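You operate a simulated robot arm through the tools that you are given. There is no shell and no other tool.

Carry out the task below with a simulated robot arm. There is one attempt and no reset: what you move stays moved.

## Task
Make the gas corner safe before the next run.
Fine: wing nut tight, gas tube pushed home, knob backed off, outlet valve shut.

The check looks at the end state, three seconds after you hand in, the way a careful person would. Anything else that was tipped, shoved, dropped, spilled or broken makes it a failure.

## Robot
A 7-joint arm with a three-finger gripper, fixed in place. Base frame: the origin is on the floor under the middle of its stand, x ahead of it, y to its left, z up. Lengths are in cm, angles in rad, forces in N, time in s.
It reaches about 134.2 cm from its shoulder. Its first joint turns from -2.897 to 2.897 rad. Payload 2.69 kg.
The TCP is the grasp point between the finger pads, 3 cm short of the fingertips. In the tool frame z runs along the fingers and y along their closing line. The gripper opens to 12.8 cm; its body begins 11.7 cm behind the TCP.
Orientation is that of the tool frame in the base frame, as [roll, pitch, yaw] about the fixed x, y, z axes, in that order (R = Rz(yaw) Ry(pitch) Rx(roll)). With the fingers straight down and closing along the base's y, the tool's x points along the base's -x, its y along +y and its z along -z.

## Interface
- The arm moves only by the tool jog_arm. Its argument "deltas" is text: rows parted by semicolons, each of 7 numbers parted by spaces: the closure, from 0 (fully open) to 1 (shut), then the shift along the tool's x, y, z in mm, then the turn, a rotation vector about the tool's x, y, z in rad. In form: jaw dx dy dz ax ay az; .... A call has 1 to 20 rows; each row shifts and turns the commanded pose from where the row before left it, along the tool's axes as they then stand. Each row takes 0.2 s and may step no farther than 5 cm and 0.15 rad from the row before; otherwise, or with a gripper value out of range, the whole call is refused. A pose out of reach is approached as far as the arm can. The call stops where the force on the tool passes 50 N (or 10 N more than at its start, if that is more) or the arm is blocked; 0.2 s more then pass. Each finger travels about 12.7 cm/s and halts on what it meets, pressing with about 42 N; the grip force reading is that of the motor and also rises with nothing between the fingers. The clock runs only during rows and for 0.2 s after the last one: add rows that do not move to give the fingers time. The reply holds the time, the measured pose of the TCP, the force on the tool along the base axes, the opening and the grip force, in the units named above and with some noise, with the torque about the TCP (base axes, N m) and any sound that the robot's microphone picked up.
- Cameras (640 x 400 px; columns grow to the right, rows downward): "scene" is fixed at [5.61, -49.8, 168.27]; the picture's right is [0.85, -0.53, 0.00], its down [-0.16, -0.26, -0.95] and it looks along [0.50, 0.81, -0.31] (base axes); focal length 334 px, centre (320, 200). "wrist" rides on the gripper at [5.8, 5.4, -13.1] in the tool frame; the picture's right is [-0.68, 0.74, 0.00], its down [-0.62, -0.57, -0.55] and it looks along [-0.40, -0.37, 0.84] (tool axes); focal length 234 px, centre (320, 200). There is no depth. A picture from a camera that has moved, and an enlarged one, comes with that camera's place and axes in the base frame and with its lens. The place of the scene camera against the robot may be out by one fixed shift of up to 1.8 cm in any direction.
- capture(camera): a new picture of that camera. No time passes.
- slide_trunk(by): moves the trunk up (or, below 0, down) by that many cm; the arm rides with it, the base frame stays. It gives what a move gives, with no picture.
- zoom(camera, box): a new picture of the part [left, top, right, bottom] of that camera's present view, enlarged. No time passes.
- sign_off(): hands the job in; it is judged then, once.

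Places have to be worked out from the pictures, the camera data and where the tool is seen. Open the gripper and draw the arm clear of the work before you hand the job in, unless the task says otherwise.

The tools are called as a command line: name --argument value ..., lists and objects as JSON in quotes. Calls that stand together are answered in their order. jog_arm: Moves the arm, as the interface text tells. Its arguments: {"type":"object","properties":{"deltas":{"type":"string"}},"required":["deltas"]} The other tools are called the same way: slide_trunk (by) moves the trunk up or down; capture (camera) takes a picture; zoom (camera, box) takes an enlarged picture of a part of a camera's view; sign_off () hands the job in.

At the start:

```text
time_s: 0.0
tool_pos: [46.57, 56.83, 146.92]
orientation: [-3.141, 0.0, -3.14]
ft_force: [-0.3, -0.5, 0.5]
moment: [0.03, 0.02, 0.04]
gripper_width: 12.82
grasp_force: 0.1
trunk travel left (down, up): [-15.0, 20.0]
```

scene: 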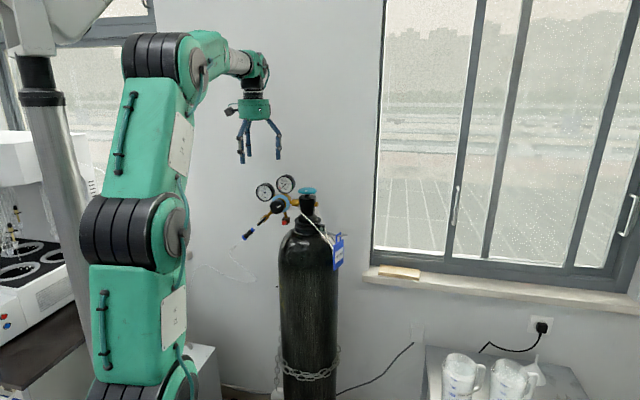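
wrist: 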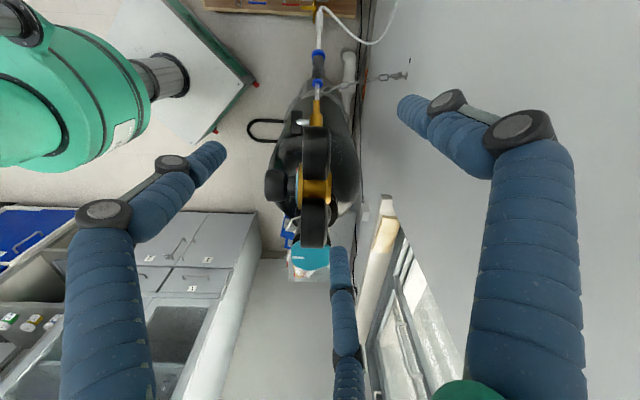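

I'll start by looking closely at the regulator on the gas cylinder from both cameras.

zoom --camera "scene" --box '[220, 160, 360, 280]'

zoom --camera "wrist" --box '[220, 20, 420, 290]'

capture --camera "wrist"

```text
3.33 times, centred on (290, 220) of scene
camera zoom: at [5.61, -49.8, 168.27], right [0.85, -0.53, 0.0], down [-0.16, -0.26, -0.95], along [0.5, 0.81, -0.31], focal length 1114 px, centre (420, 133)
```

zoom: 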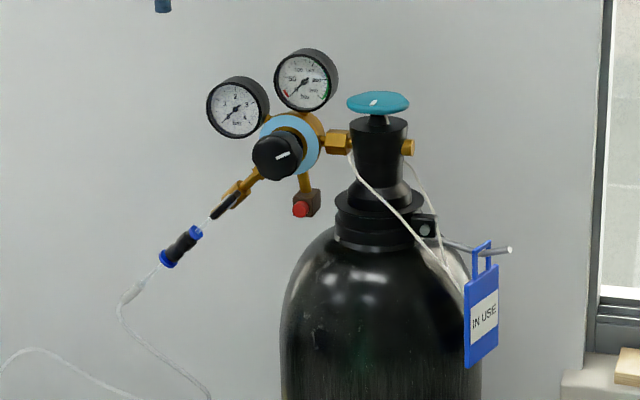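

```text
1.48 times, centred on (320, 155) of wrist
camera zoom: at [40.66, 62.2, 159.98], right [0.68, 0.74, 0.0], down [0.62, -0.57, 0.55], along [0.4, -0.37, -0.84], focal length 347 px, centre (320, 267)
```

zoom: 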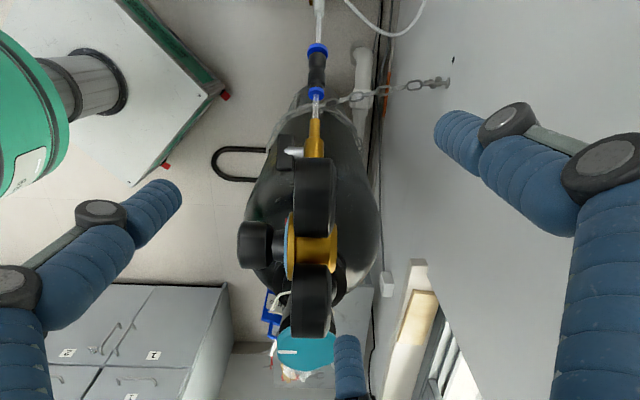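

```text
taken
camera wrist: at [40.66, 62.2, 159.98], right [0.68, 0.74, 0.0], down [0.62, -0.57, 0.55], along [0.4, -0.37, -0.84], focal length 234 px, centre (320, 200)
```

wrist: 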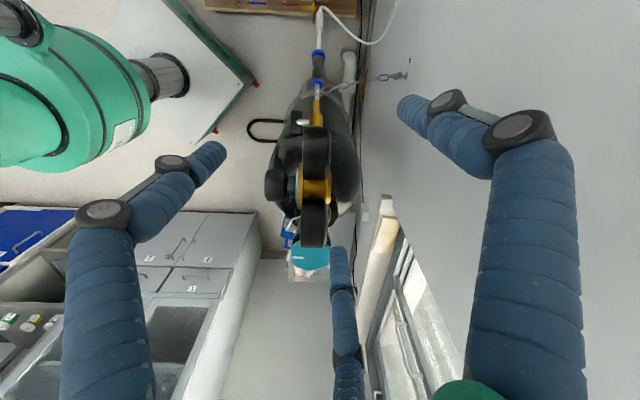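

The regulator has two gauges, a black knob, a red item, a hose end with blue rings and a lever near the barb. I'll zoom in harder on each part.

zoom --camera "scene" --box '[250, 170, 298, 200]'

zoom --camera "scene" --box '[235, 195, 299, 245]'

zoom --camera "scene" --box '[288, 175, 352, 225]'

zoom --camera "scene" --box '[260, 330, 360, 400]'

zoom --camera "wrist" --box '[256, 70, 384, 150]'

zoom --camera "wrist" --box '[240, 190, 360, 290]'

zoom --camera "wrist" --box '[256, 0, 416, 100]'

```text
13.33 times, centred on (274, 185) of scene
camera zoom: at [5.61, -49.8, 168.27], right [0.85, -0.53, 0.0], down [-0.16, -0.26, -0.95], along [0.5, 0.81, -0.31], focal length 4455 px, centre (933, 400)
```

zoom: 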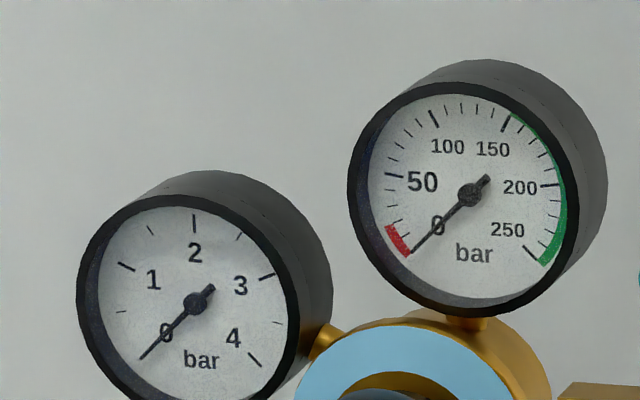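

```text
8.00 times, centred on (267, 220) of scene
camera zoom: at [5.61, -49.8, 168.27], right [0.85, -0.53, 0.0], down [-0.16, -0.26, -0.95], along [0.5, 0.81, -0.31], focal length 2673 px, centre (744, 40)
```

zoom: 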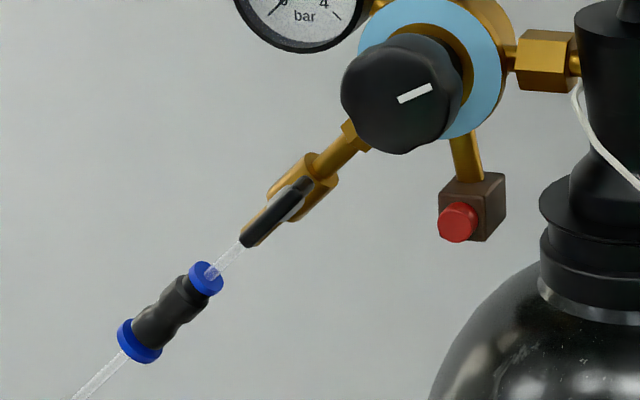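

```text
8.00 times, centred on (320, 200) of scene
camera zoom: at [5.61, -49.8, 168.27], right [0.85, -0.53, 0.0], down [-0.16, -0.26, -0.95], along [0.5, 0.81, -0.31], focal length 2673 px, centre (320, 200)
```

zoom: 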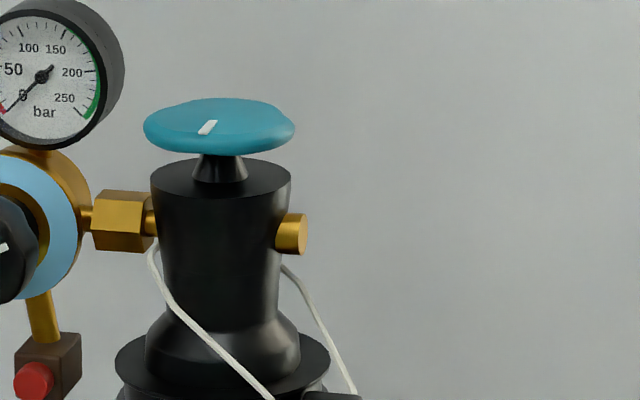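

```text
5.71 times, centred on (310, 365) of scene
camera zoom: at [5.61, -49.8, 168.27], right [0.85, -0.53, 0.0], down [-0.16, -0.26, -0.95], along [0.5, 0.81, -0.31], focal length 1909 px, centre (377, -743)
```

zoom: 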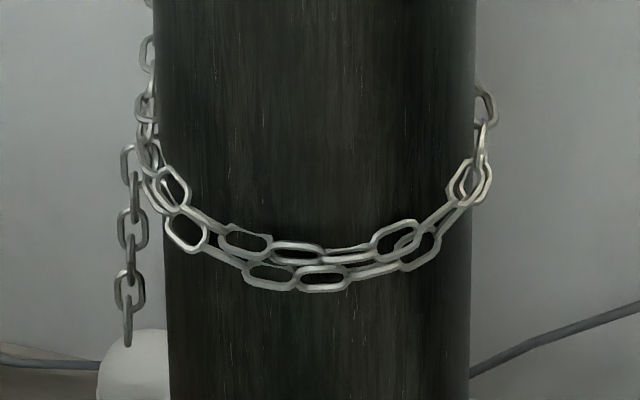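

```text
5.00 times, centred on (320, 110) of wrist
camera zoom: at [40.66, 62.2, 159.98], right [0.68, 0.74, 0.0], down [0.62, -0.57, 0.55], along [0.4, -0.37, -0.84], focal length 1171 px, centre (320, 650)
```

zoom: 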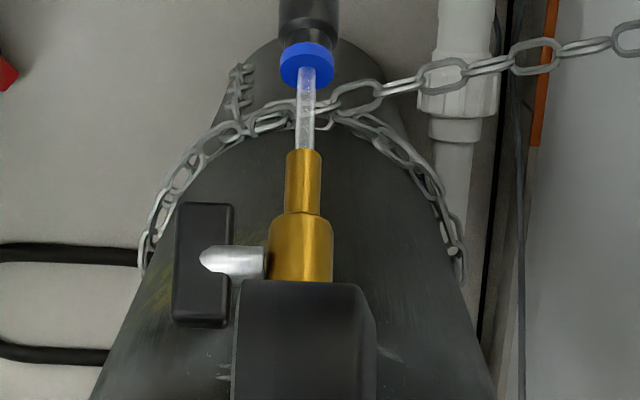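

```text
4.00 times, centred on (300, 240) of wrist
camera zoom: at [40.66, 62.2, 159.98], right [0.68, 0.74, 0.0], down [0.62, -0.57, 0.55], along [0.4, -0.37, -0.84], focal length 937 px, centre (400, 40)
```

zoom: 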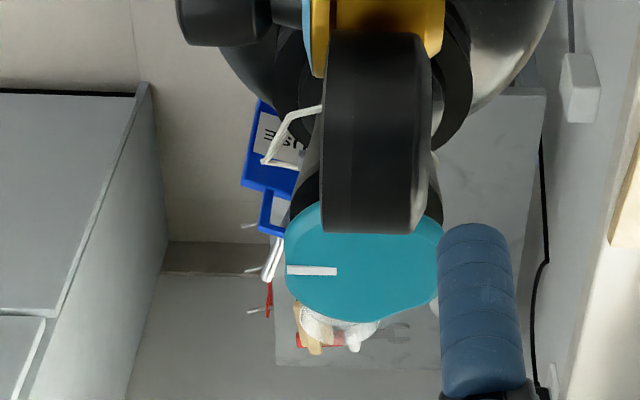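

```text
4.00 times, centred on (336, 50) of wrist
camera zoom: at [40.66, 62.2, 159.98], right [0.68, 0.74, 0.0], down [0.62, -0.57, 0.55], along [0.4, -0.37, -0.84], focal length 937 px, centre (256, 800)
```

zoom: 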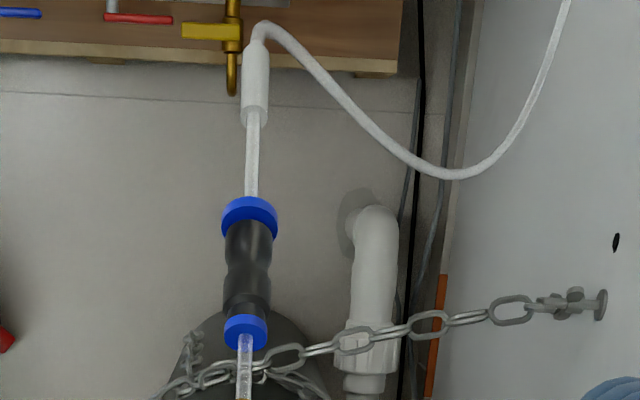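

Both gauges read zero, and the outlet valve lever lies along the pipe, so it may be open. I'll check the neck collar and look for the wing nut.

zoom --camera "scene" --box '[290, 200, 354, 240]'

zoom --camera "scene" --box '[310, 205, 342, 225]'

zoom --camera "scene" --box '[190, 220, 290, 282]'

zoom --camera "scene" --box '[252, 205, 284, 225]'

zoom --camera "scene" --box '[0, 200, 120, 400]'

zoom --camera "wrist" --box '[340, 50, 440, 110]'

```text
10.00 times, centred on (322, 220) of scene
camera zoom: at [5.61, -49.8, 168.27], right [0.85, -0.53, 0.0], down [-0.16, -0.26, -0.95], along [0.5, 0.81, -0.31], focal length 3342 px, centre (300, 0)
```

zoom: 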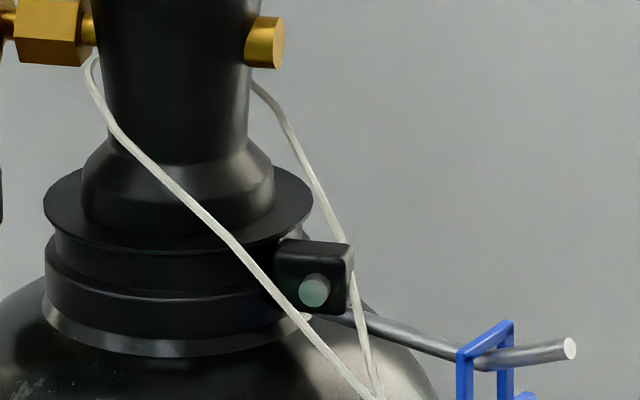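

```text
16.00 times, centred on (326, 215) of scene
camera zoom: at [5.61, -49.8, 168.27], right [0.85, -0.53, 0.0], down [-0.16, -0.26, -0.95], along [0.5, 0.81, -0.31], focal length 5346 px, centre (224, -40)
```

zoom: 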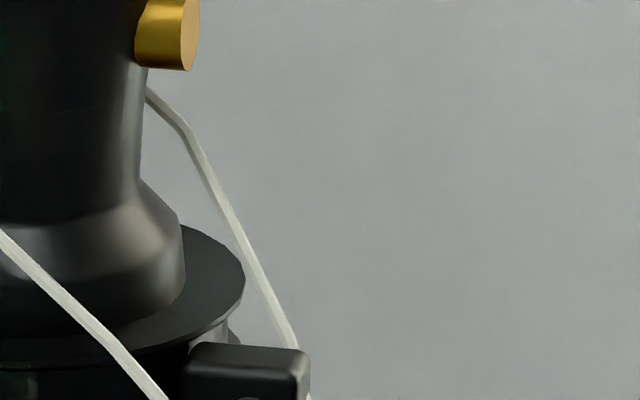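

```text
6.40 times, centred on (240, 251) of scene
camera zoom: at [5.61, -49.8, 168.27], right [0.85, -0.53, 0.0], down [-0.16, -0.26, -0.95], along [0.5, 0.81, -0.31], focal length 2138 px, centre (832, -126)
```

zoom: 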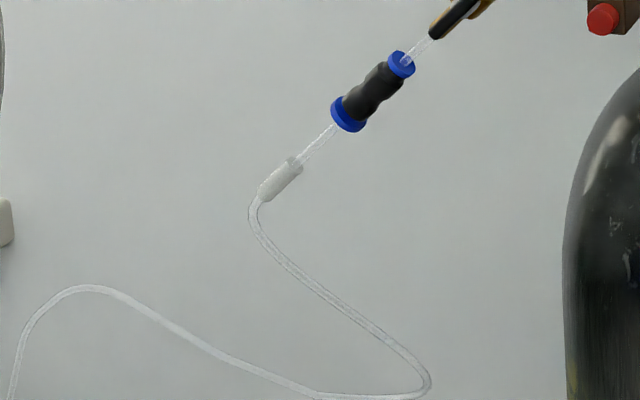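

```text
16.00 times, centred on (268, 215) of scene
camera zoom: at [5.61, -49.8, 168.27], right [0.85, -0.53, 0.0], down [-0.16, -0.26, -0.95], along [0.5, 0.81, -0.31], focal length 5346 px, centre (1152, -40)
```

zoom: 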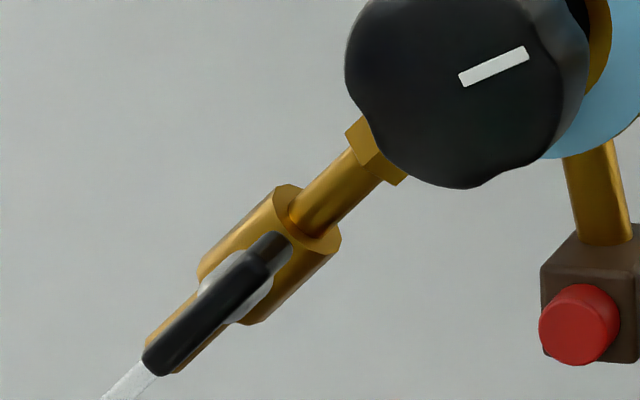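

```text
2.00 times, centred on (60, 300) of scene
camera zoom: at [5.61, -49.8, 168.27], right [0.85, -0.53, 0.0], down [-0.16, -0.26, -0.95], along [0.5, 0.81, -0.31], focal length 668 px, centre (840, 0)
```

zoom: 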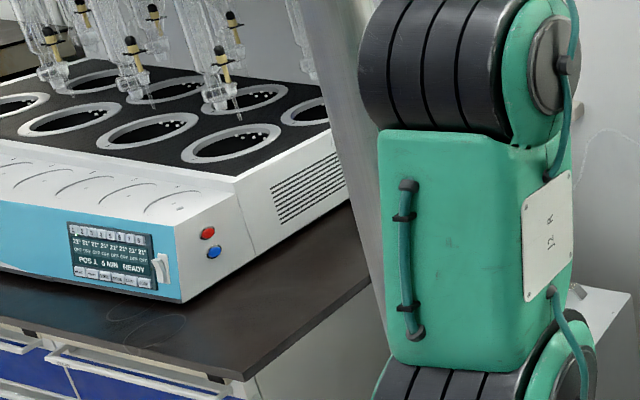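

```text
6.40 times, centred on (390, 80) of wrist
camera zoom: at [40.66, 62.2, 159.98], right [0.68, 0.74, 0.0], down [0.62, -0.57, 0.55], along [0.4, -0.37, -0.84], focal length 1499 px, centre (-128, 968)
```

zoom: 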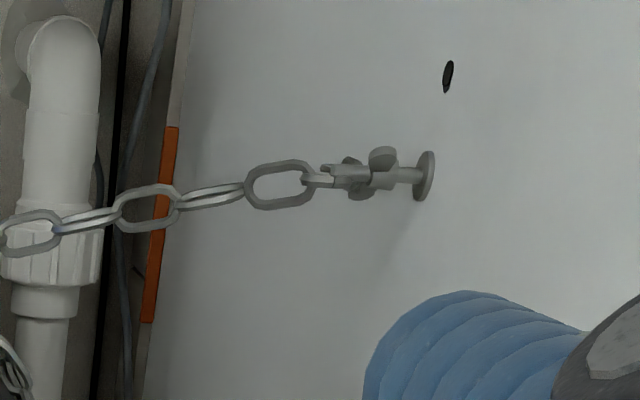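

The wing nut looks to be on the chain's wall anchor. The outlet valve lever is a quarter-turn type lying in line with the pipe. The regulator is at roughly (48,46,131) in base coordinates, with the wall normal near (0.68,0.74,0). I'll back the gripper away from the wall at this height before tilting it to face the regulator.

jog_arm --deltas "0 0 0 -20 0 0 0; 0 31 -34 0 0 0 0; 0 31 -34 0 0 0 0; 0 31 -34 0 0 0 0; 0 31 -34 0 0 0 0; 0 31 -34 0 0 0 0; 0 31 -34 0 0 0 0; 0 0 0 0 0 0 0"

```text
time_s: 1.8
tool_pos: [27.93, 36.16, 148.59]
orientation: [3.139, 0.0, -3.14]
ft_force: [-0.9, 0.1, 0.7]
moment: [0.09, -0.02, -0.01]
gripper_width: 12.79
grasp_force: 0.0
trunk travel left (down, up): [-15.0, 20.0]
```

The arm tracked the move well. Now I'll tilt about the wall-parallel axis in small steps and lower a little on the way, so the wrist camera faces the regulator.

jog_arm --deltas "0 0 0 0 -0.103 -0.095 0; 0 0 0 0 -0.103 -0.095 0; 0 0 0 0 -0.103 -0.095 0; 0 0 0 0 -0.103 -0.095 0; 0 0 0 0 -0.103 -0.095 0; 0 0 0 0 0 0 0"

capture --camera "wrist"

capture --camera "scene"

```text
time_s: 3.2
tool_pos: [27.9, 36.21, 148.8]
orientation: [2.586, 0.455, 3.009]
ft_force: [-0.7, -0.1, 0.1]
moment: [0.02, 0.0, 0.01]
gripper_width: 12.78
grasp_force: 0.1
trunk travel left (down, up): [-15.0, 20.0]
```

```text
taken
camera wrist: at [16.29, 35.5, 158.88], right [0.52, 0.56, 0.65], down [0.38, -0.83, 0.42], along [0.77, 0.03, -0.64], focal length 234 px, centre (320, 200)
```

wrist: 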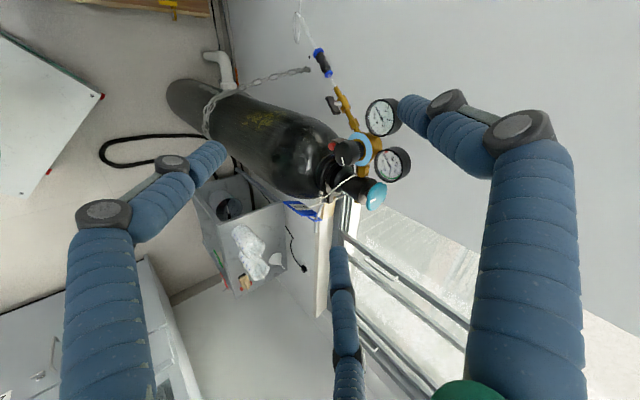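

```text
taken
```

scene: 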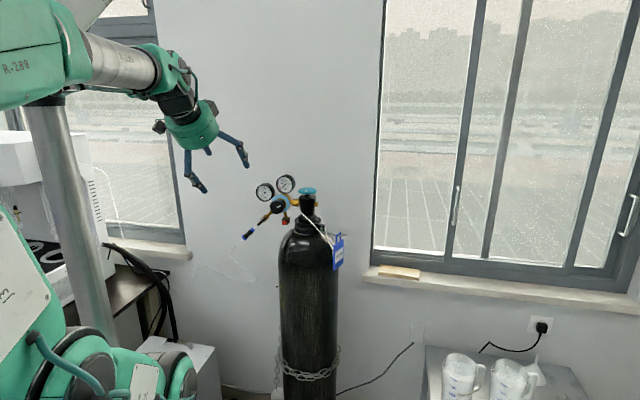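

The regulator is coming into view. I'll finish tilting to horizontal and then roll so the picture is upright.

jog_arm --deltas "0 0 0 0 -0.1067 -0.0982 0; 0 0 0 0 -0.1067 -0.0982 0; 0 0 0 0 -0.1067 -0.0982 0; 0 0 0 0 -0.1067 -0.0982 0; 0 0 0 0 -0.1067 -0.0982 0; 0 0 0 0 -0.1067 -0.0982 0; 0 0 0 0 0 0 0"

capture --camera "wrist"

capture --camera "scene"

```text
time_s: 4.8
tool_pos: [27.74, 36.14, 149.03]
orientation: [1.567, 0.744, 2.394]
ft_force: [-0.7, -1.2, -0.4]
moment: [0.0, 0.07, 0.04]
gripper_width: 12.82
grasp_force: 0.0
trunk travel left (down, up): [-15.0, 20.0]
```

```text
taken
camera wrist: at [13.1, 31.92, 149.03], right [0.0, 0.0, 1.0], down [0.24, -0.97, 0.0], along [0.97, 0.24, 0.0], focal length 234 px, centre (320, 200)
```

wrist: 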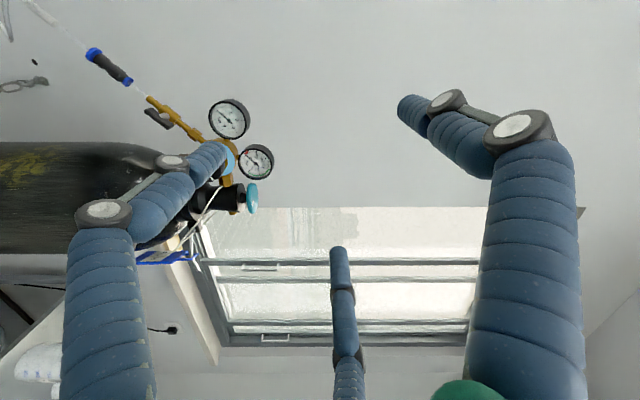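

```text
taken
```

scene: 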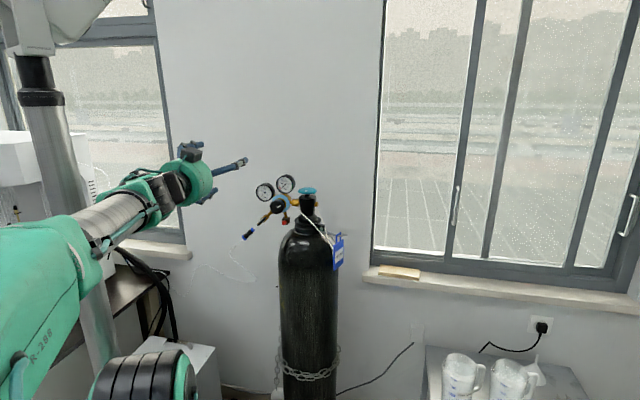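

Now the roll of about +1.53 rad about the tool axis to bring the picture upright.

jog_arm --deltas "0 0 0 0 0 0 0.14; 0 0 0 0 0 0 0.14; 0 0 0 0 0 0 0.14; 0 0 0 0 0 0 0.14; 0 0 0 0 0 0 0.14; 0 0 0 0 0 0 0.14; 0 0 0 0 0 0 0.14; 0 0 0 0 0 0 0.14; 0 0 0 0 0 0 0.14; 0 0 0 0 0 0 0.14; 0 0 0 0 0 0 0.14; 0 0 0 0 0 0 0"

capture --camera "wrist"

capture --camera "scene"

```text
time_s: 7.4
tool_pos: [30.74, 31.55, 157.52]
orientation: [1.574, -0.795, 2.398]
ft_force: [-0.6, 0.8, -0.7]
moment: [0.0, -0.03, -0.02]
gripper_width: 12.8
grasp_force: 0.1
out of reach, approached as far as the arm can: row 3, 4, 5, 6, 7, 8, 9, 10
trunk travel left (down, up): [-15.0, 20.0]
```

```text
taken
camera wrist: at [21.79, 22.02, 165.59], right [0.74, -0.67, 0.03], down [-0.35, -0.42, -0.83], along [0.58, 0.61, -0.55], focal length 234 px, centre (320, 200)
```

wrist: 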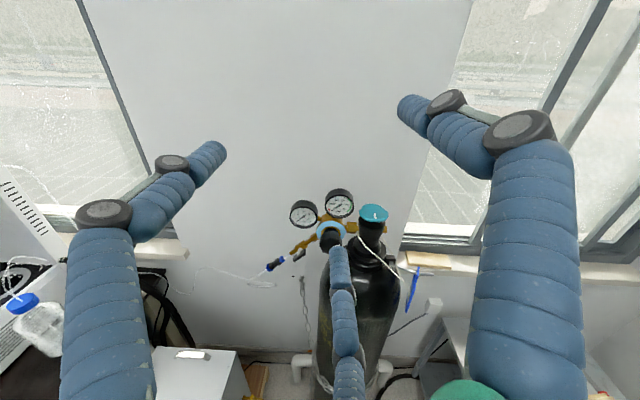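

```text
taken
```

scene: 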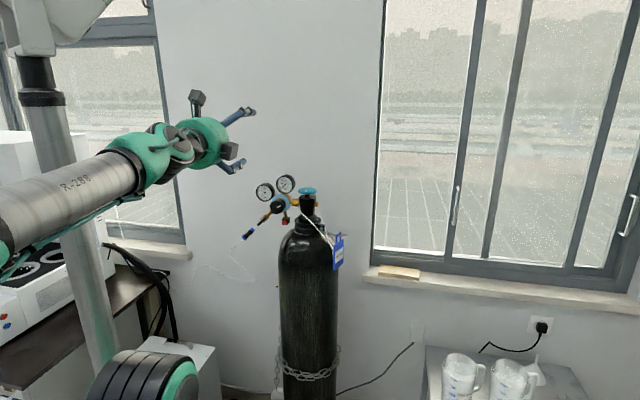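

The arm passed through an awkward posture during the roll. I'll check where it settles before going on.

jog_arm --deltas "0 0 0 0 0 0 0; 0 0 0 0 0 0 0; 0 0 0 0 0 0 0"

zoom --camera "wrist" --box '[250, 180, 410, 280]'

```text
time_s: 8.2
tool_pos: [30.76, 31.52, 157.49]
orientation: [1.574, -0.794, 2.398]
ft_force: [-0.5, 0.2, -0.1]
moment: [-0.02, 0.01, 0.02]
gripper_width: 12.82
grasp_force: 0.1
trunk travel left (down, up): [-15.0, 20.0]
```

```text
4.00 times, centred on (330, 230) of wrist
camera zoom: at [21.78, 22.04, 165.59], right [0.74, -0.67, 0.03], down [-0.35, -0.43, -0.83], along [0.58, 0.6, -0.55], focal length 937 px, centre (280, 80)
```

zoom: 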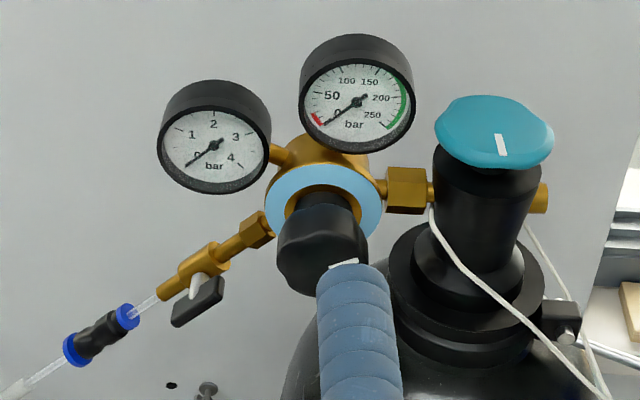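

The gripper now faces the wall with the picture upright. I'll lower it about 22 cm to bring the regulator into the line of sight for a closer look.

jog_arm --deltas "0 -31.4 -30.8 0 0 0 0; 0 -31.4 -30.8 0 0 0 0; 0 -31.4 -30.8 0 0 0 0; 0 -31.4 -30.8 0 0 0 0; 0 -31.4 -30.8 0 0 0 0; 0 0 0 0 0 0 0"

capture --camera "wrist"

capture --camera "scene"

```text
time_s: 9.6
tool_pos: [30.66, 31.71, 135.24]
orientation: [1.573, -0.796, 2.395]
ft_force: [0.6, 0.2, -0.1]
moment: [0.04, -0.04, 0.01]
gripper_width: 12.81
grasp_force: 0.0
out of reach, approached as far as the arm can: row 1
trunk travel left (down, up): [-15.0, 20.0]
```

```text
taken
camera wrist: at [21.68, 22.23, 143.26], right [0.73, -0.68, 0.03], down [-0.35, -0.42, -0.84], along [0.58, 0.6, -0.55], focal length 234 px, centre (320, 200)
```

wrist: 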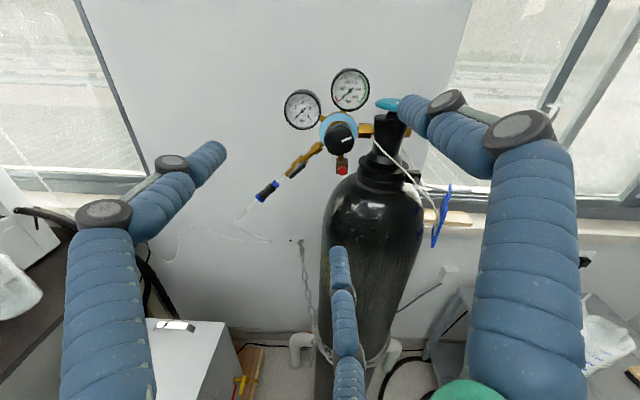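

```text
taken
```

scene: 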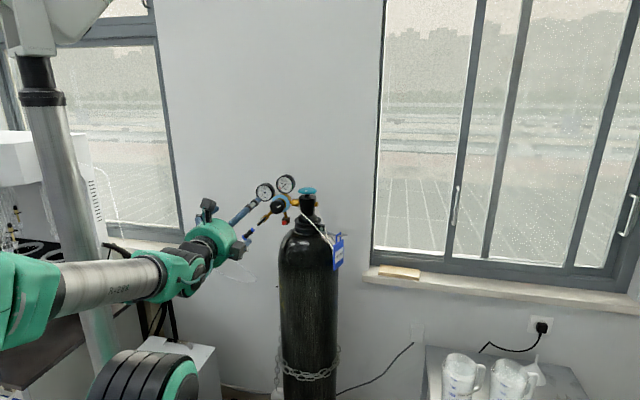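

Now I have a good frontal view, so I'll zoom in on the knob, the valve and tube, and the wall anchor.

zoom --camera "wrist" --box '[300, 100, 380, 180]'

zoom --camera "wrist" --box '[240, 130, 336, 210]'

zoom --camera "wrist" --box '[270, 225, 350, 285]'

zoom --camera "wrist" --box '[280, 230, 312, 250]'

zoom --camera "wrist" --box '[340, 130, 470, 250]'

zoom --camera "wrist" --box '[270, 320, 410, 400]'

```text
5.00 times, centred on (340, 140) of wrist
camera zoom: at [21.68, 22.23, 143.26], right [0.73, -0.68, 0.03], down [-0.35, -0.42, -0.84], along [0.58, 0.6, -0.55], focal length 1171 px, centre (220, 500)
```

zoom: 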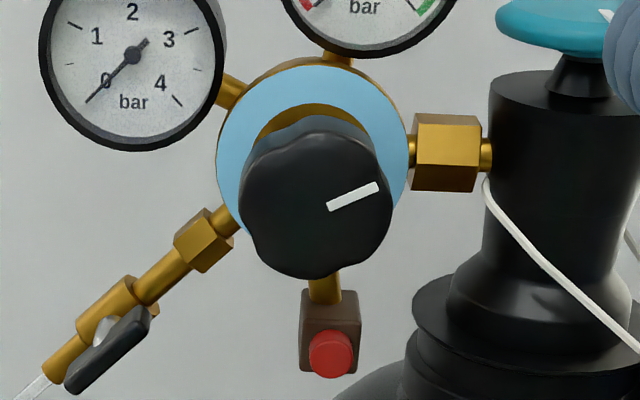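

```text
5.00 times, centred on (288, 170) of wrist
camera zoom: at [21.68, 22.23, 143.26], right [0.73, -0.68, 0.03], down [-0.35, -0.42, -0.84], along [0.58, 0.6, -0.55], focal length 1171 px, centre (480, 350)
```

zoom: 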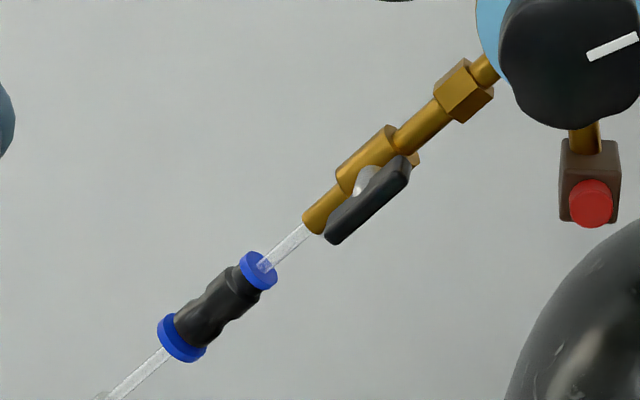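

```text
6.67 times, centred on (310, 255) of wrist
camera zoom: at [21.68, 22.23, 143.26], right [0.73, -0.68, 0.03], down [-0.35, -0.42, -0.84], along [0.58, 0.6, -0.55], focal length 1561 px, centre (387, -167)
```

zoom: 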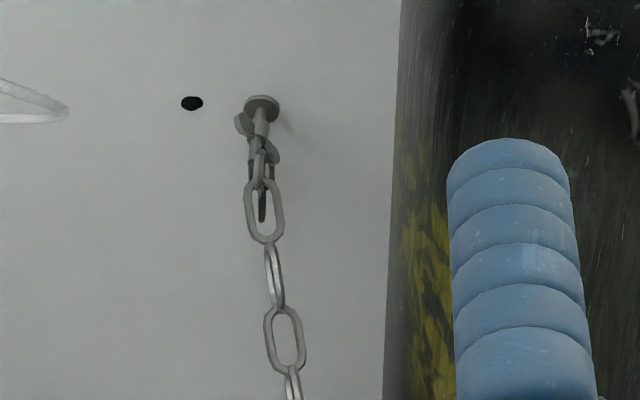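

```text
16.00 times, centred on (296, 240) of wrist
camera zoom: at [21.68, 22.23, 143.26], right [0.73, -0.68, 0.03], down [-0.35, -0.42, -0.84], along [0.58, 0.6, -0.55], focal length 3747 px, centre (704, -440)
```

zoom: 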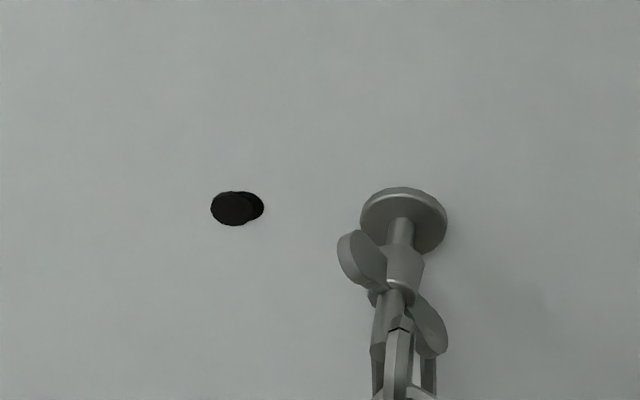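

```text
3.33 times, centred on (405, 190) of wrist
camera zoom: at [21.68, 22.23, 143.26], right [0.73, -0.68, 0.03], down [-0.35, -0.42, -0.84], along [0.58, 0.6, -0.55], focal length 781 px, centre (37, 233)
```

zoom: 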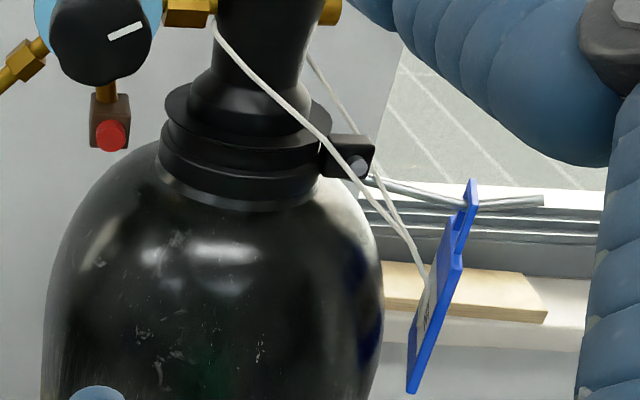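

```text
4.57 times, centred on (340, 360) of wrist
camera zoom: at [21.68, 22.23, 143.26], right [0.73, -0.68, 0.03], down [-0.35, -0.42, -0.84], along [0.58, 0.6, -0.55], focal length 1070 px, centre (229, -531)
```

zoom: 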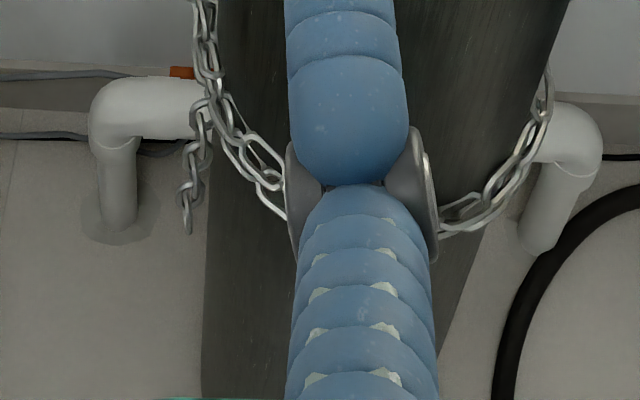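

From these views I place the lever centre at about T=-2.6, N=70, Z=124. Here T runs along the wall to the right and N runs into the wall. The tube runs 45° down-left, the knob front is near (T 4.4, N 67.4, Z 131), and the wing nut is near (T -5, N 97, Z 79). I'll move closer in front of the valve to inspect it.

jog_arm --deltas "0 -12.4 -26.6 25 0 0 0; 0 -12.4 -26.6 25 0 0 0; 0 -12.4 -26.6 25 0 0 0; 0 -12.4 -26.6 25 0 0 0; 0 0 0 0 0 0 0"

capture --camera "wrist"

zoom --camera "wrist" --box '[270, 110, 400, 191]'

zoom --camera "wrist" --box '[230, 150, 330, 212]'

```text
time_s: 10.8
tool_pos: [34.32, 42.12, 124.55]
orientation: [1.573, -0.795, 2.398]
ft_force: [1.1, 0.9, -0.1]
moment: [0.02, -0.01, -0.03]
gripper_width: 12.82
grasp_force: 0.0
trunk travel left (down, up): [-15.0, 20.0]
```

```text
taken
camera wrist: at [25.37, 32.73, 132.56], right [0.74, -0.68, 0.03], down [-0.35, -0.42, -0.83], along [0.58, 0.6, -0.55], focal length 234 px, centre (320, 200)
```

wrist: 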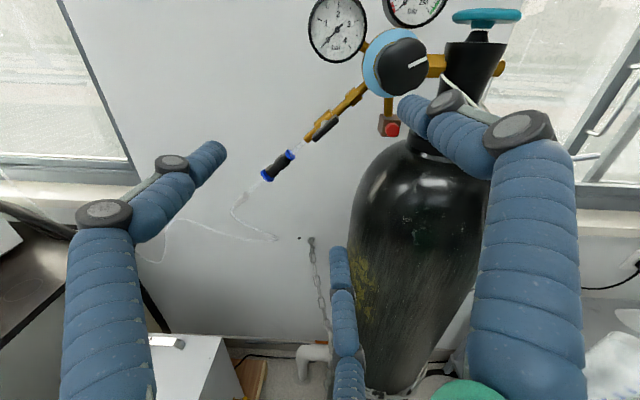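

```text
4.92 times, centred on (335, 150) of wrist
camera zoom: at [25.37, 32.73, 132.56], right [0.74, -0.68, 0.03], down [-0.35, -0.42, -0.83], along [0.58, 0.6, -0.55], focal length 1153 px, centre (246, 444)
```

zoom: 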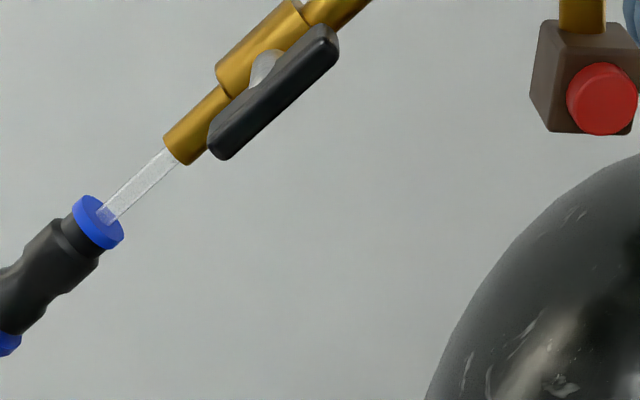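

```text
6.40 times, centred on (280, 181) of wrist
camera zoom: at [25.37, 32.73, 132.56], right [0.74, -0.68, 0.03], down [-0.35, -0.42, -0.83], along [0.58, 0.6, -0.55], focal length 1499 px, centre (576, 322)
```

zoom: 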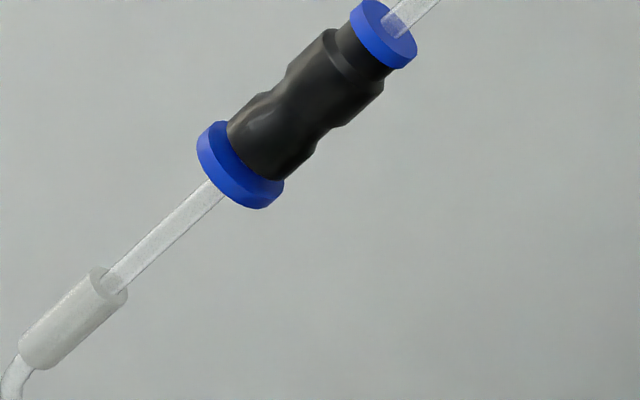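

The black body with blue rings looks like a push-in union, and the white sleeve is on the tube below it. I need a closer view of both ends of the union and of the tube.

jog_arm --deltas "0 10 -40 25 0 0 0; 0 10 -40 25 0 0 0; 0 0 0 0 0 0 0"

capture --camera "wrist"

zoom --camera "wrist" --box '[270, 90, 350, 140]'

zoom --camera "wrist" --box '[240, 120, 330, 176]'

```text
time_s: 11.6
tool_pos: [32.58, 50.8, 120.28]
orientation: [1.575, -0.795, 2.396]
ft_force: [0.5, 0.3, -0.9]
moment: [0.04, 0.01, -0.04]
gripper_width: 12.8
grasp_force: 0.1
trunk travel left (down, up): [-15.0, 20.0]
```

```text
taken
camera wrist: at [23.48, 41.4, 128.35], right [0.73, -0.68, 0.03], down [-0.35, -0.42, -0.83], along [0.58, 0.6, -0.55], focal length 234 px, centre (320, 200)
```

wrist: 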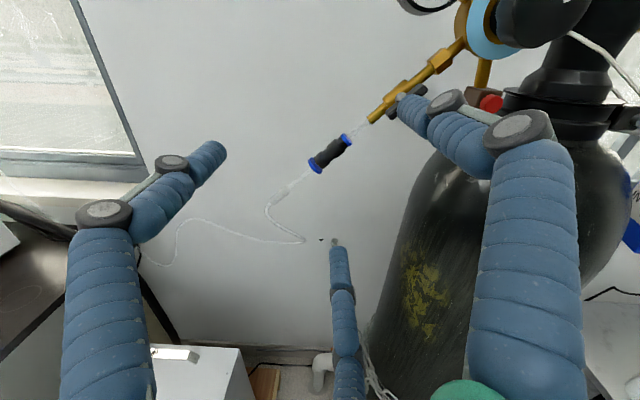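

```text
8.00 times, centred on (310, 115) of wrist
camera zoom: at [23.48, 41.4, 128.35], right [0.73, -0.68, 0.03], down [-0.35, -0.42, -0.83], along [0.58, 0.6, -0.55], focal length 1873 px, centre (400, 880)
```

zoom: 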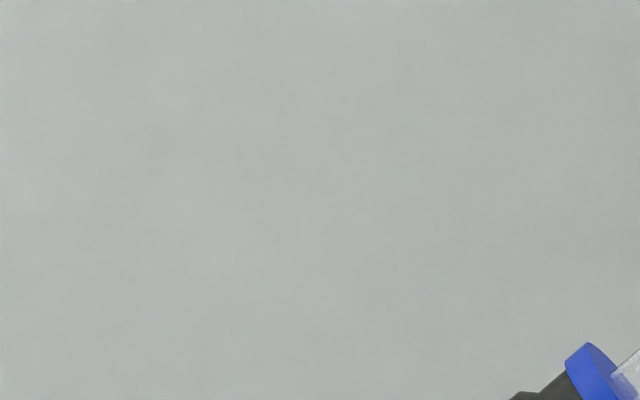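

```text
7.11 times, centred on (285, 148) of wrist
camera zoom: at [23.48, 41.4, 128.35], right [0.73, -0.68, 0.03], down [-0.35, -0.42, -0.83], along [0.58, 0.6, -0.55], focal length 1665 px, centre (569, 570)
```

zoom: 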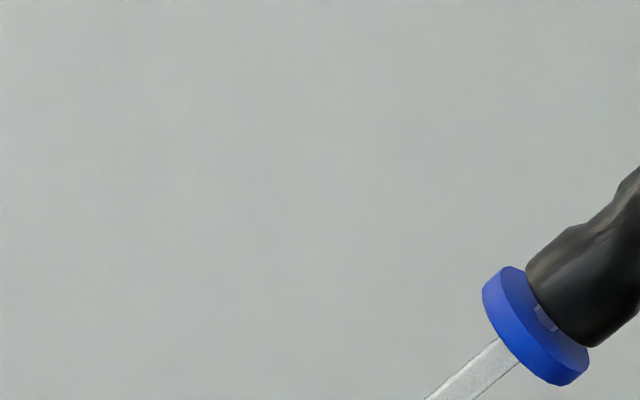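

zoom --camera "wrist" --box '[325, 95, 397, 140]'

zoom --camera "wrist" --box '[270, 150, 342, 195]'

zoom --camera "wrist" --box '[130, 170, 320, 280]'

zoom --camera "wrist" --box '[310, 230, 350, 255]'

```text
8.89 times, centred on (361, 118) of wrist
camera zoom: at [23.48, 41.4, 128.35], right [0.73, -0.68, 0.03], down [-0.35, -0.42, -0.83], along [0.58, 0.6, -0.55], focal length 2082 px, centre (-44, 933)
```

zoom: 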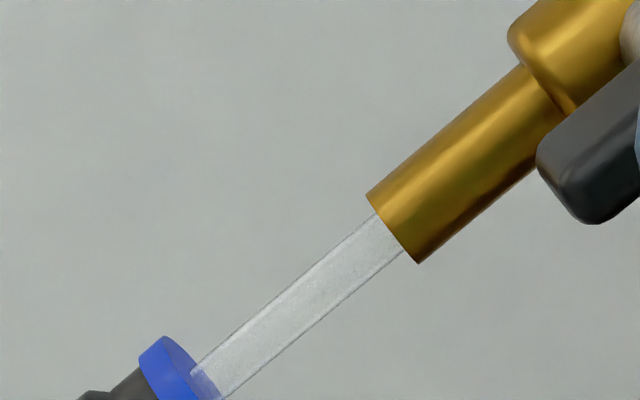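

```text
8.89 times, centred on (306, 172) of wrist
camera zoom: at [23.48, 41.4, 128.35], right [0.73, -0.68, 0.03], down [-0.35, -0.42, -0.83], along [0.58, 0.6, -0.55], focal length 2082 px, centre (444, 444)
```

zoom: 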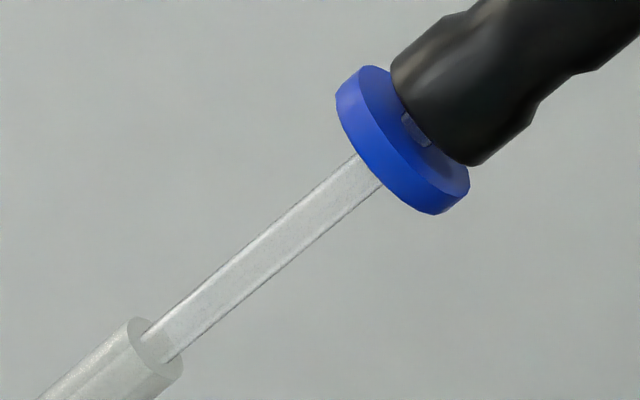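

```text
3.37 times, centred on (225, 225) of wrist
camera zoom: at [23.48, 41.4, 128.35], right [0.73, -0.68, 0.03], down [-0.35, -0.42, -0.83], along [0.58, 0.6, -0.55], focal length 789 px, centre (640, 116)
```

zoom: 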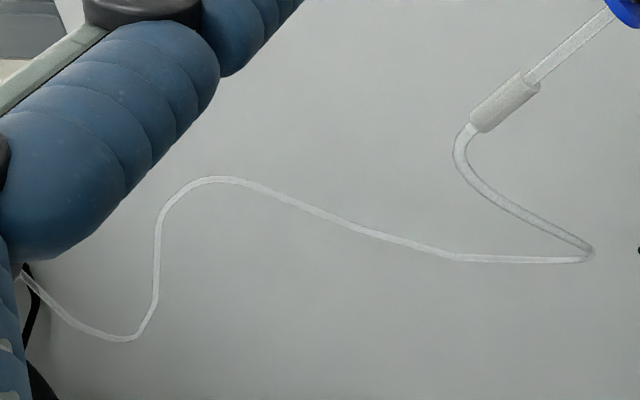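

```text
16.00 times, centred on (330, 242) of wrist
camera zoom: at [23.48, 41.4, 128.35], right [0.73, -0.68, 0.03], down [-0.35, -0.42, -0.83], along [0.58, 0.6, -0.55], focal length 3747 px, centre (160, -480)
```

zoom: 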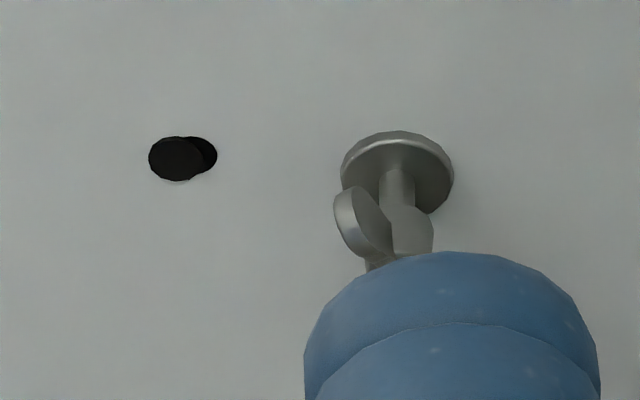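

The straight tube passes through the black grip and plugs into the brass tip, so pushing the grip up-right along the tube axis should seat it. I'll do the outlet lever first. Its axis triangulates to T≈-2.6, Z≈124.5, with its face at N≈69.7, so I'll line up in front of it with the fingers partly closed.

jog_arm --deltas "0.2 -12.4 42.5 0 0 0 0; 0.4 -12.4 42.5 0 0 0 0; 0.45 0 0 0 0 0 0; 0.45 0 0 0 0 0 0; 0.45 0 0 0 0 0 0"

capture --camera "wrist"

capture --camera "scene"

```text
time_s: 12.8
tool_pos: [38.34, 45.15, 124.49]
orientation: [1.574, -0.794, 2.396]
ft_force: [-0.6, 0.3, 0.4]
moment: [0.0, -0.03, 0.0]
gripper_width: 7.05
grasp_force: 0.0
trunk travel left (down, up): [-15.0, 20.0]
```

```text
taken
camera wrist: at [29.34, 35.75, 132.65], right [0.74, -0.68, 0.03], down [-0.35, -0.42, -0.84], along [0.58, 0.6, -0.55], focal length 234 px, centre (320, 200)
```

wrist: 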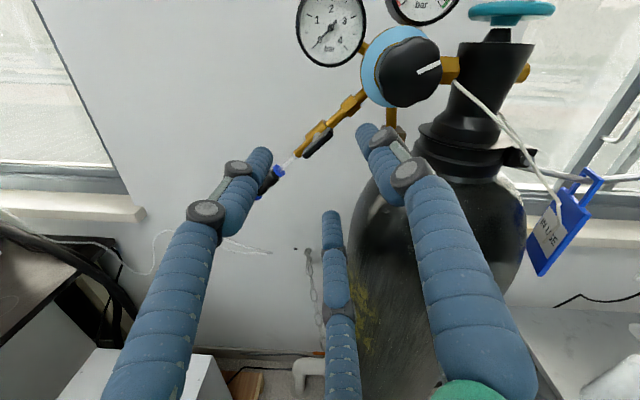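

```text
taken
```

scene: 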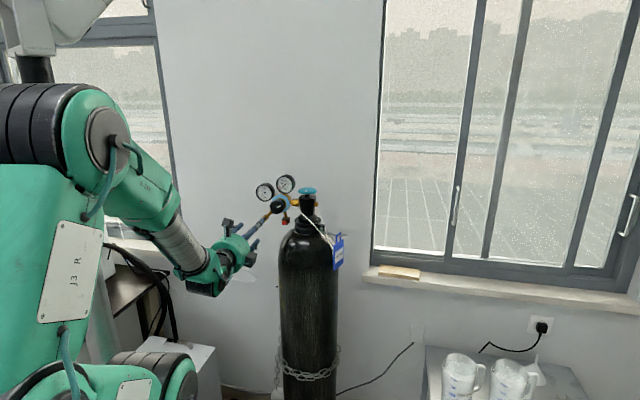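

The lever appears at (318,141), which matches my prediction. I'll advance 7 cm and check again.

jog_arm --deltas "0.45 1.4 -1.4 25 0 0 0; 0.45 0 0 25 0 0 0; 0.45 0 0 20 0 0 0; 0.45 0 0 0 0 0 0"

capture --camera "wrist"

zoom --camera "wrist" --box '[240, 120, 400, 220]'

```text
time_s: 13.8
tool_pos: [42.93, 50.45, 124.6]
orientation: [1.574, -0.795, 2.395]
ft_force: [0.7, 0.3, 0.6]
moment: [0.03, -0.01, -0.02]
gripper_width: 7.05
grasp_force: 0.1
trunk travel left (down, up): [-15.0, 20.0]
```

```text
taken
camera wrist: at [33.9, 41.02, 132.57], right [0.74, -0.68, 0.03], down [-0.35, -0.42, -0.84], along [0.58, 0.6, -0.55], focal length 234 px, centre (320, 200)
```

wrist: 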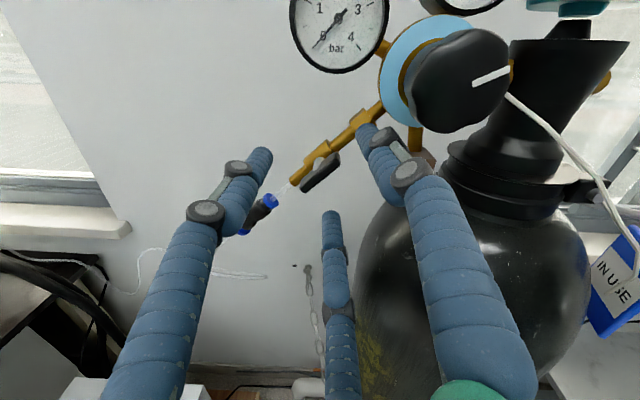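

```text
4.00 times, centred on (320, 170) of wrist
camera zoom: at [33.9, 41.02, 132.57], right [0.74, -0.68, 0.03], down [-0.35, -0.42, -0.84], along [0.58, 0.6, -0.55], focal length 937 px, centre (320, 320)
```

zoom: 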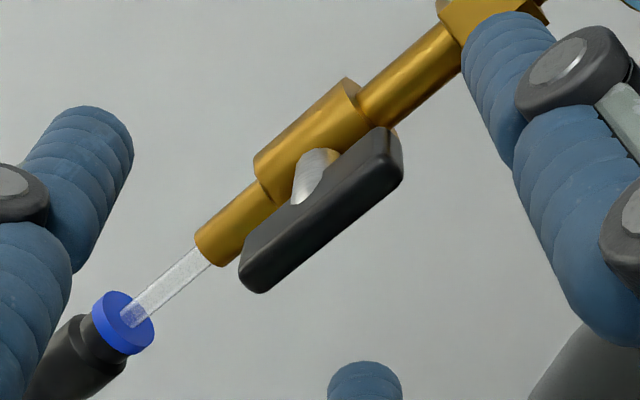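

The alignment holds: the lever centre is within about 1 mm of the tool axis. I'll advance the last 2 cm so the fingertips straddle the lever without reaching the valve body, then close in small steps while watching the force.

jog_arm --deltas "0.45 0 0 10 0 0 0; 0.45 0 0 10 0 0 0; 0.55 0 0 0 0 0 0; 0.62 0 0 0 0 0 0; 0.66 0 0 0 0 0 0"

zoom --camera "wrist" --box '[240, 120, 400, 240]'

```text
time_s: 15.0
tool_pos: [44.18, 51.88, 124.5]
orientation: [1.571, -0.794, 2.397]
ft_force: [0.5, 0.2, -0.7]
moment: [0.0, -0.02, -0.03]
gripper_width: 4.36
grasp_force: 0.0
trunk travel left (down, up): [-15.0, 20.0]
```

```text
3.33 times, centred on (320, 180) of wrist
camera zoom: at [35.16, 42.41, 132.52], right [0.74, -0.68, 0.03], down [-0.35, -0.42, -0.84], along [0.58, 0.6, -0.55], focal length 781 px, centre (320, 267)
```

zoom: 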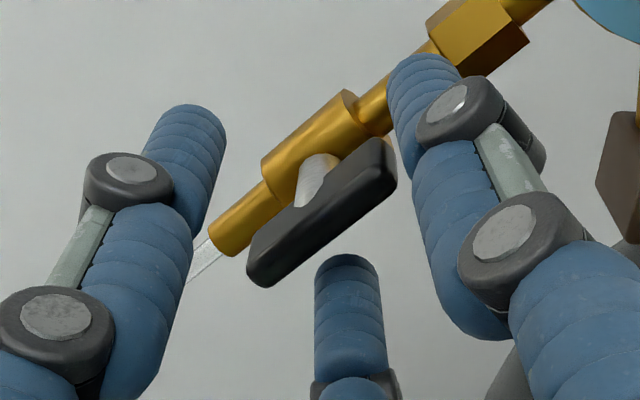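

The fingertips now surround the lever with no contact yet. I'll close further in steps.

jog_arm --deltas "0.69 0 0 0 0 0 0; 0.72 0 0 0 0 0 0; 0.75 0 0 0 0 0 0; 0.75 0 0 0 0 0 0"

zoom --camera "wrist" --box '[240, 120, 400, 240]'

```text
time_s: 16.0
tool_pos: [44.23, 51.83, 124.58]
orientation: [1.572, -0.797, 2.396]
ft_force: [2.7, -1.0, 1.9]
moment: [0.05, 0.0, -0.08]
gripper_width: 3.44
grasp_force: 1.5
trunk travel left (down, up): [-15.0, 20.0]
```

```text
3.33 times, centred on (320, 180) of wrist
camera zoom: at [35.18, 42.4, 132.54], right [0.73, -0.68, 0.03], down [-0.35, -0.42, -0.84], along [0.58, 0.6, -0.55], focal length 781 px, centre (320, 267)
```

zoom: 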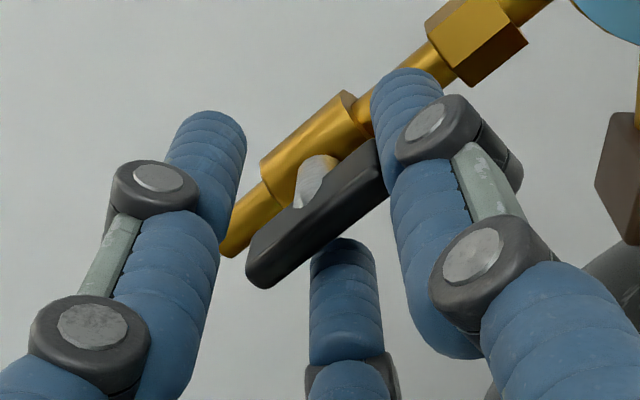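

Finger A is lightly touching the lever's upper end at about 3 N, with B and C on either side of the lower arm. I'll close slightly more to cage it and try a small clockwise roll to see whether the lever moves.

jog_arm --deltas "0.77 0 0 0 0 0 0; 0.77 0 0 0 0 0 0.08; 0.77 0 0 0 0 0 0.08; 0.77 0 0 0 0 0 0.08; 0.77 0 0 0 0 0 0"

zoom --camera "wrist" --box '[240, 120, 400, 240]'

```text
time_s: 17.2
tool_pos: [44.27, 51.69, 124.52]
orientation: [1.571, -1.037, 2.397]
ft_force: [5.9, -3.6, 8.5]
moment: [0.15, -0.24, -0.07]
gripper_width: 3.61
grasp_force: 5.4
trunk travel left (down, up): [-15.0, 20.0]
```

```text
3.33 times, centred on (320, 180) of wrist
camera zoom: at [36.54, 41.1, 132.34], right [0.72, -0.66, -0.21], down [-0.5, -0.29, -0.82], along [0.48, 0.69, -0.54], focal length 781 px, centre (320, 267)
```

zoom: 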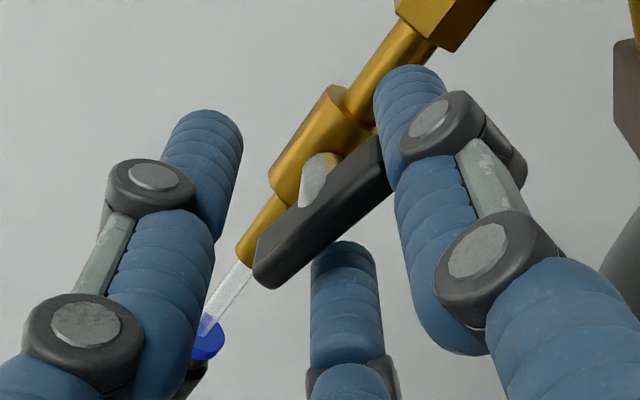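

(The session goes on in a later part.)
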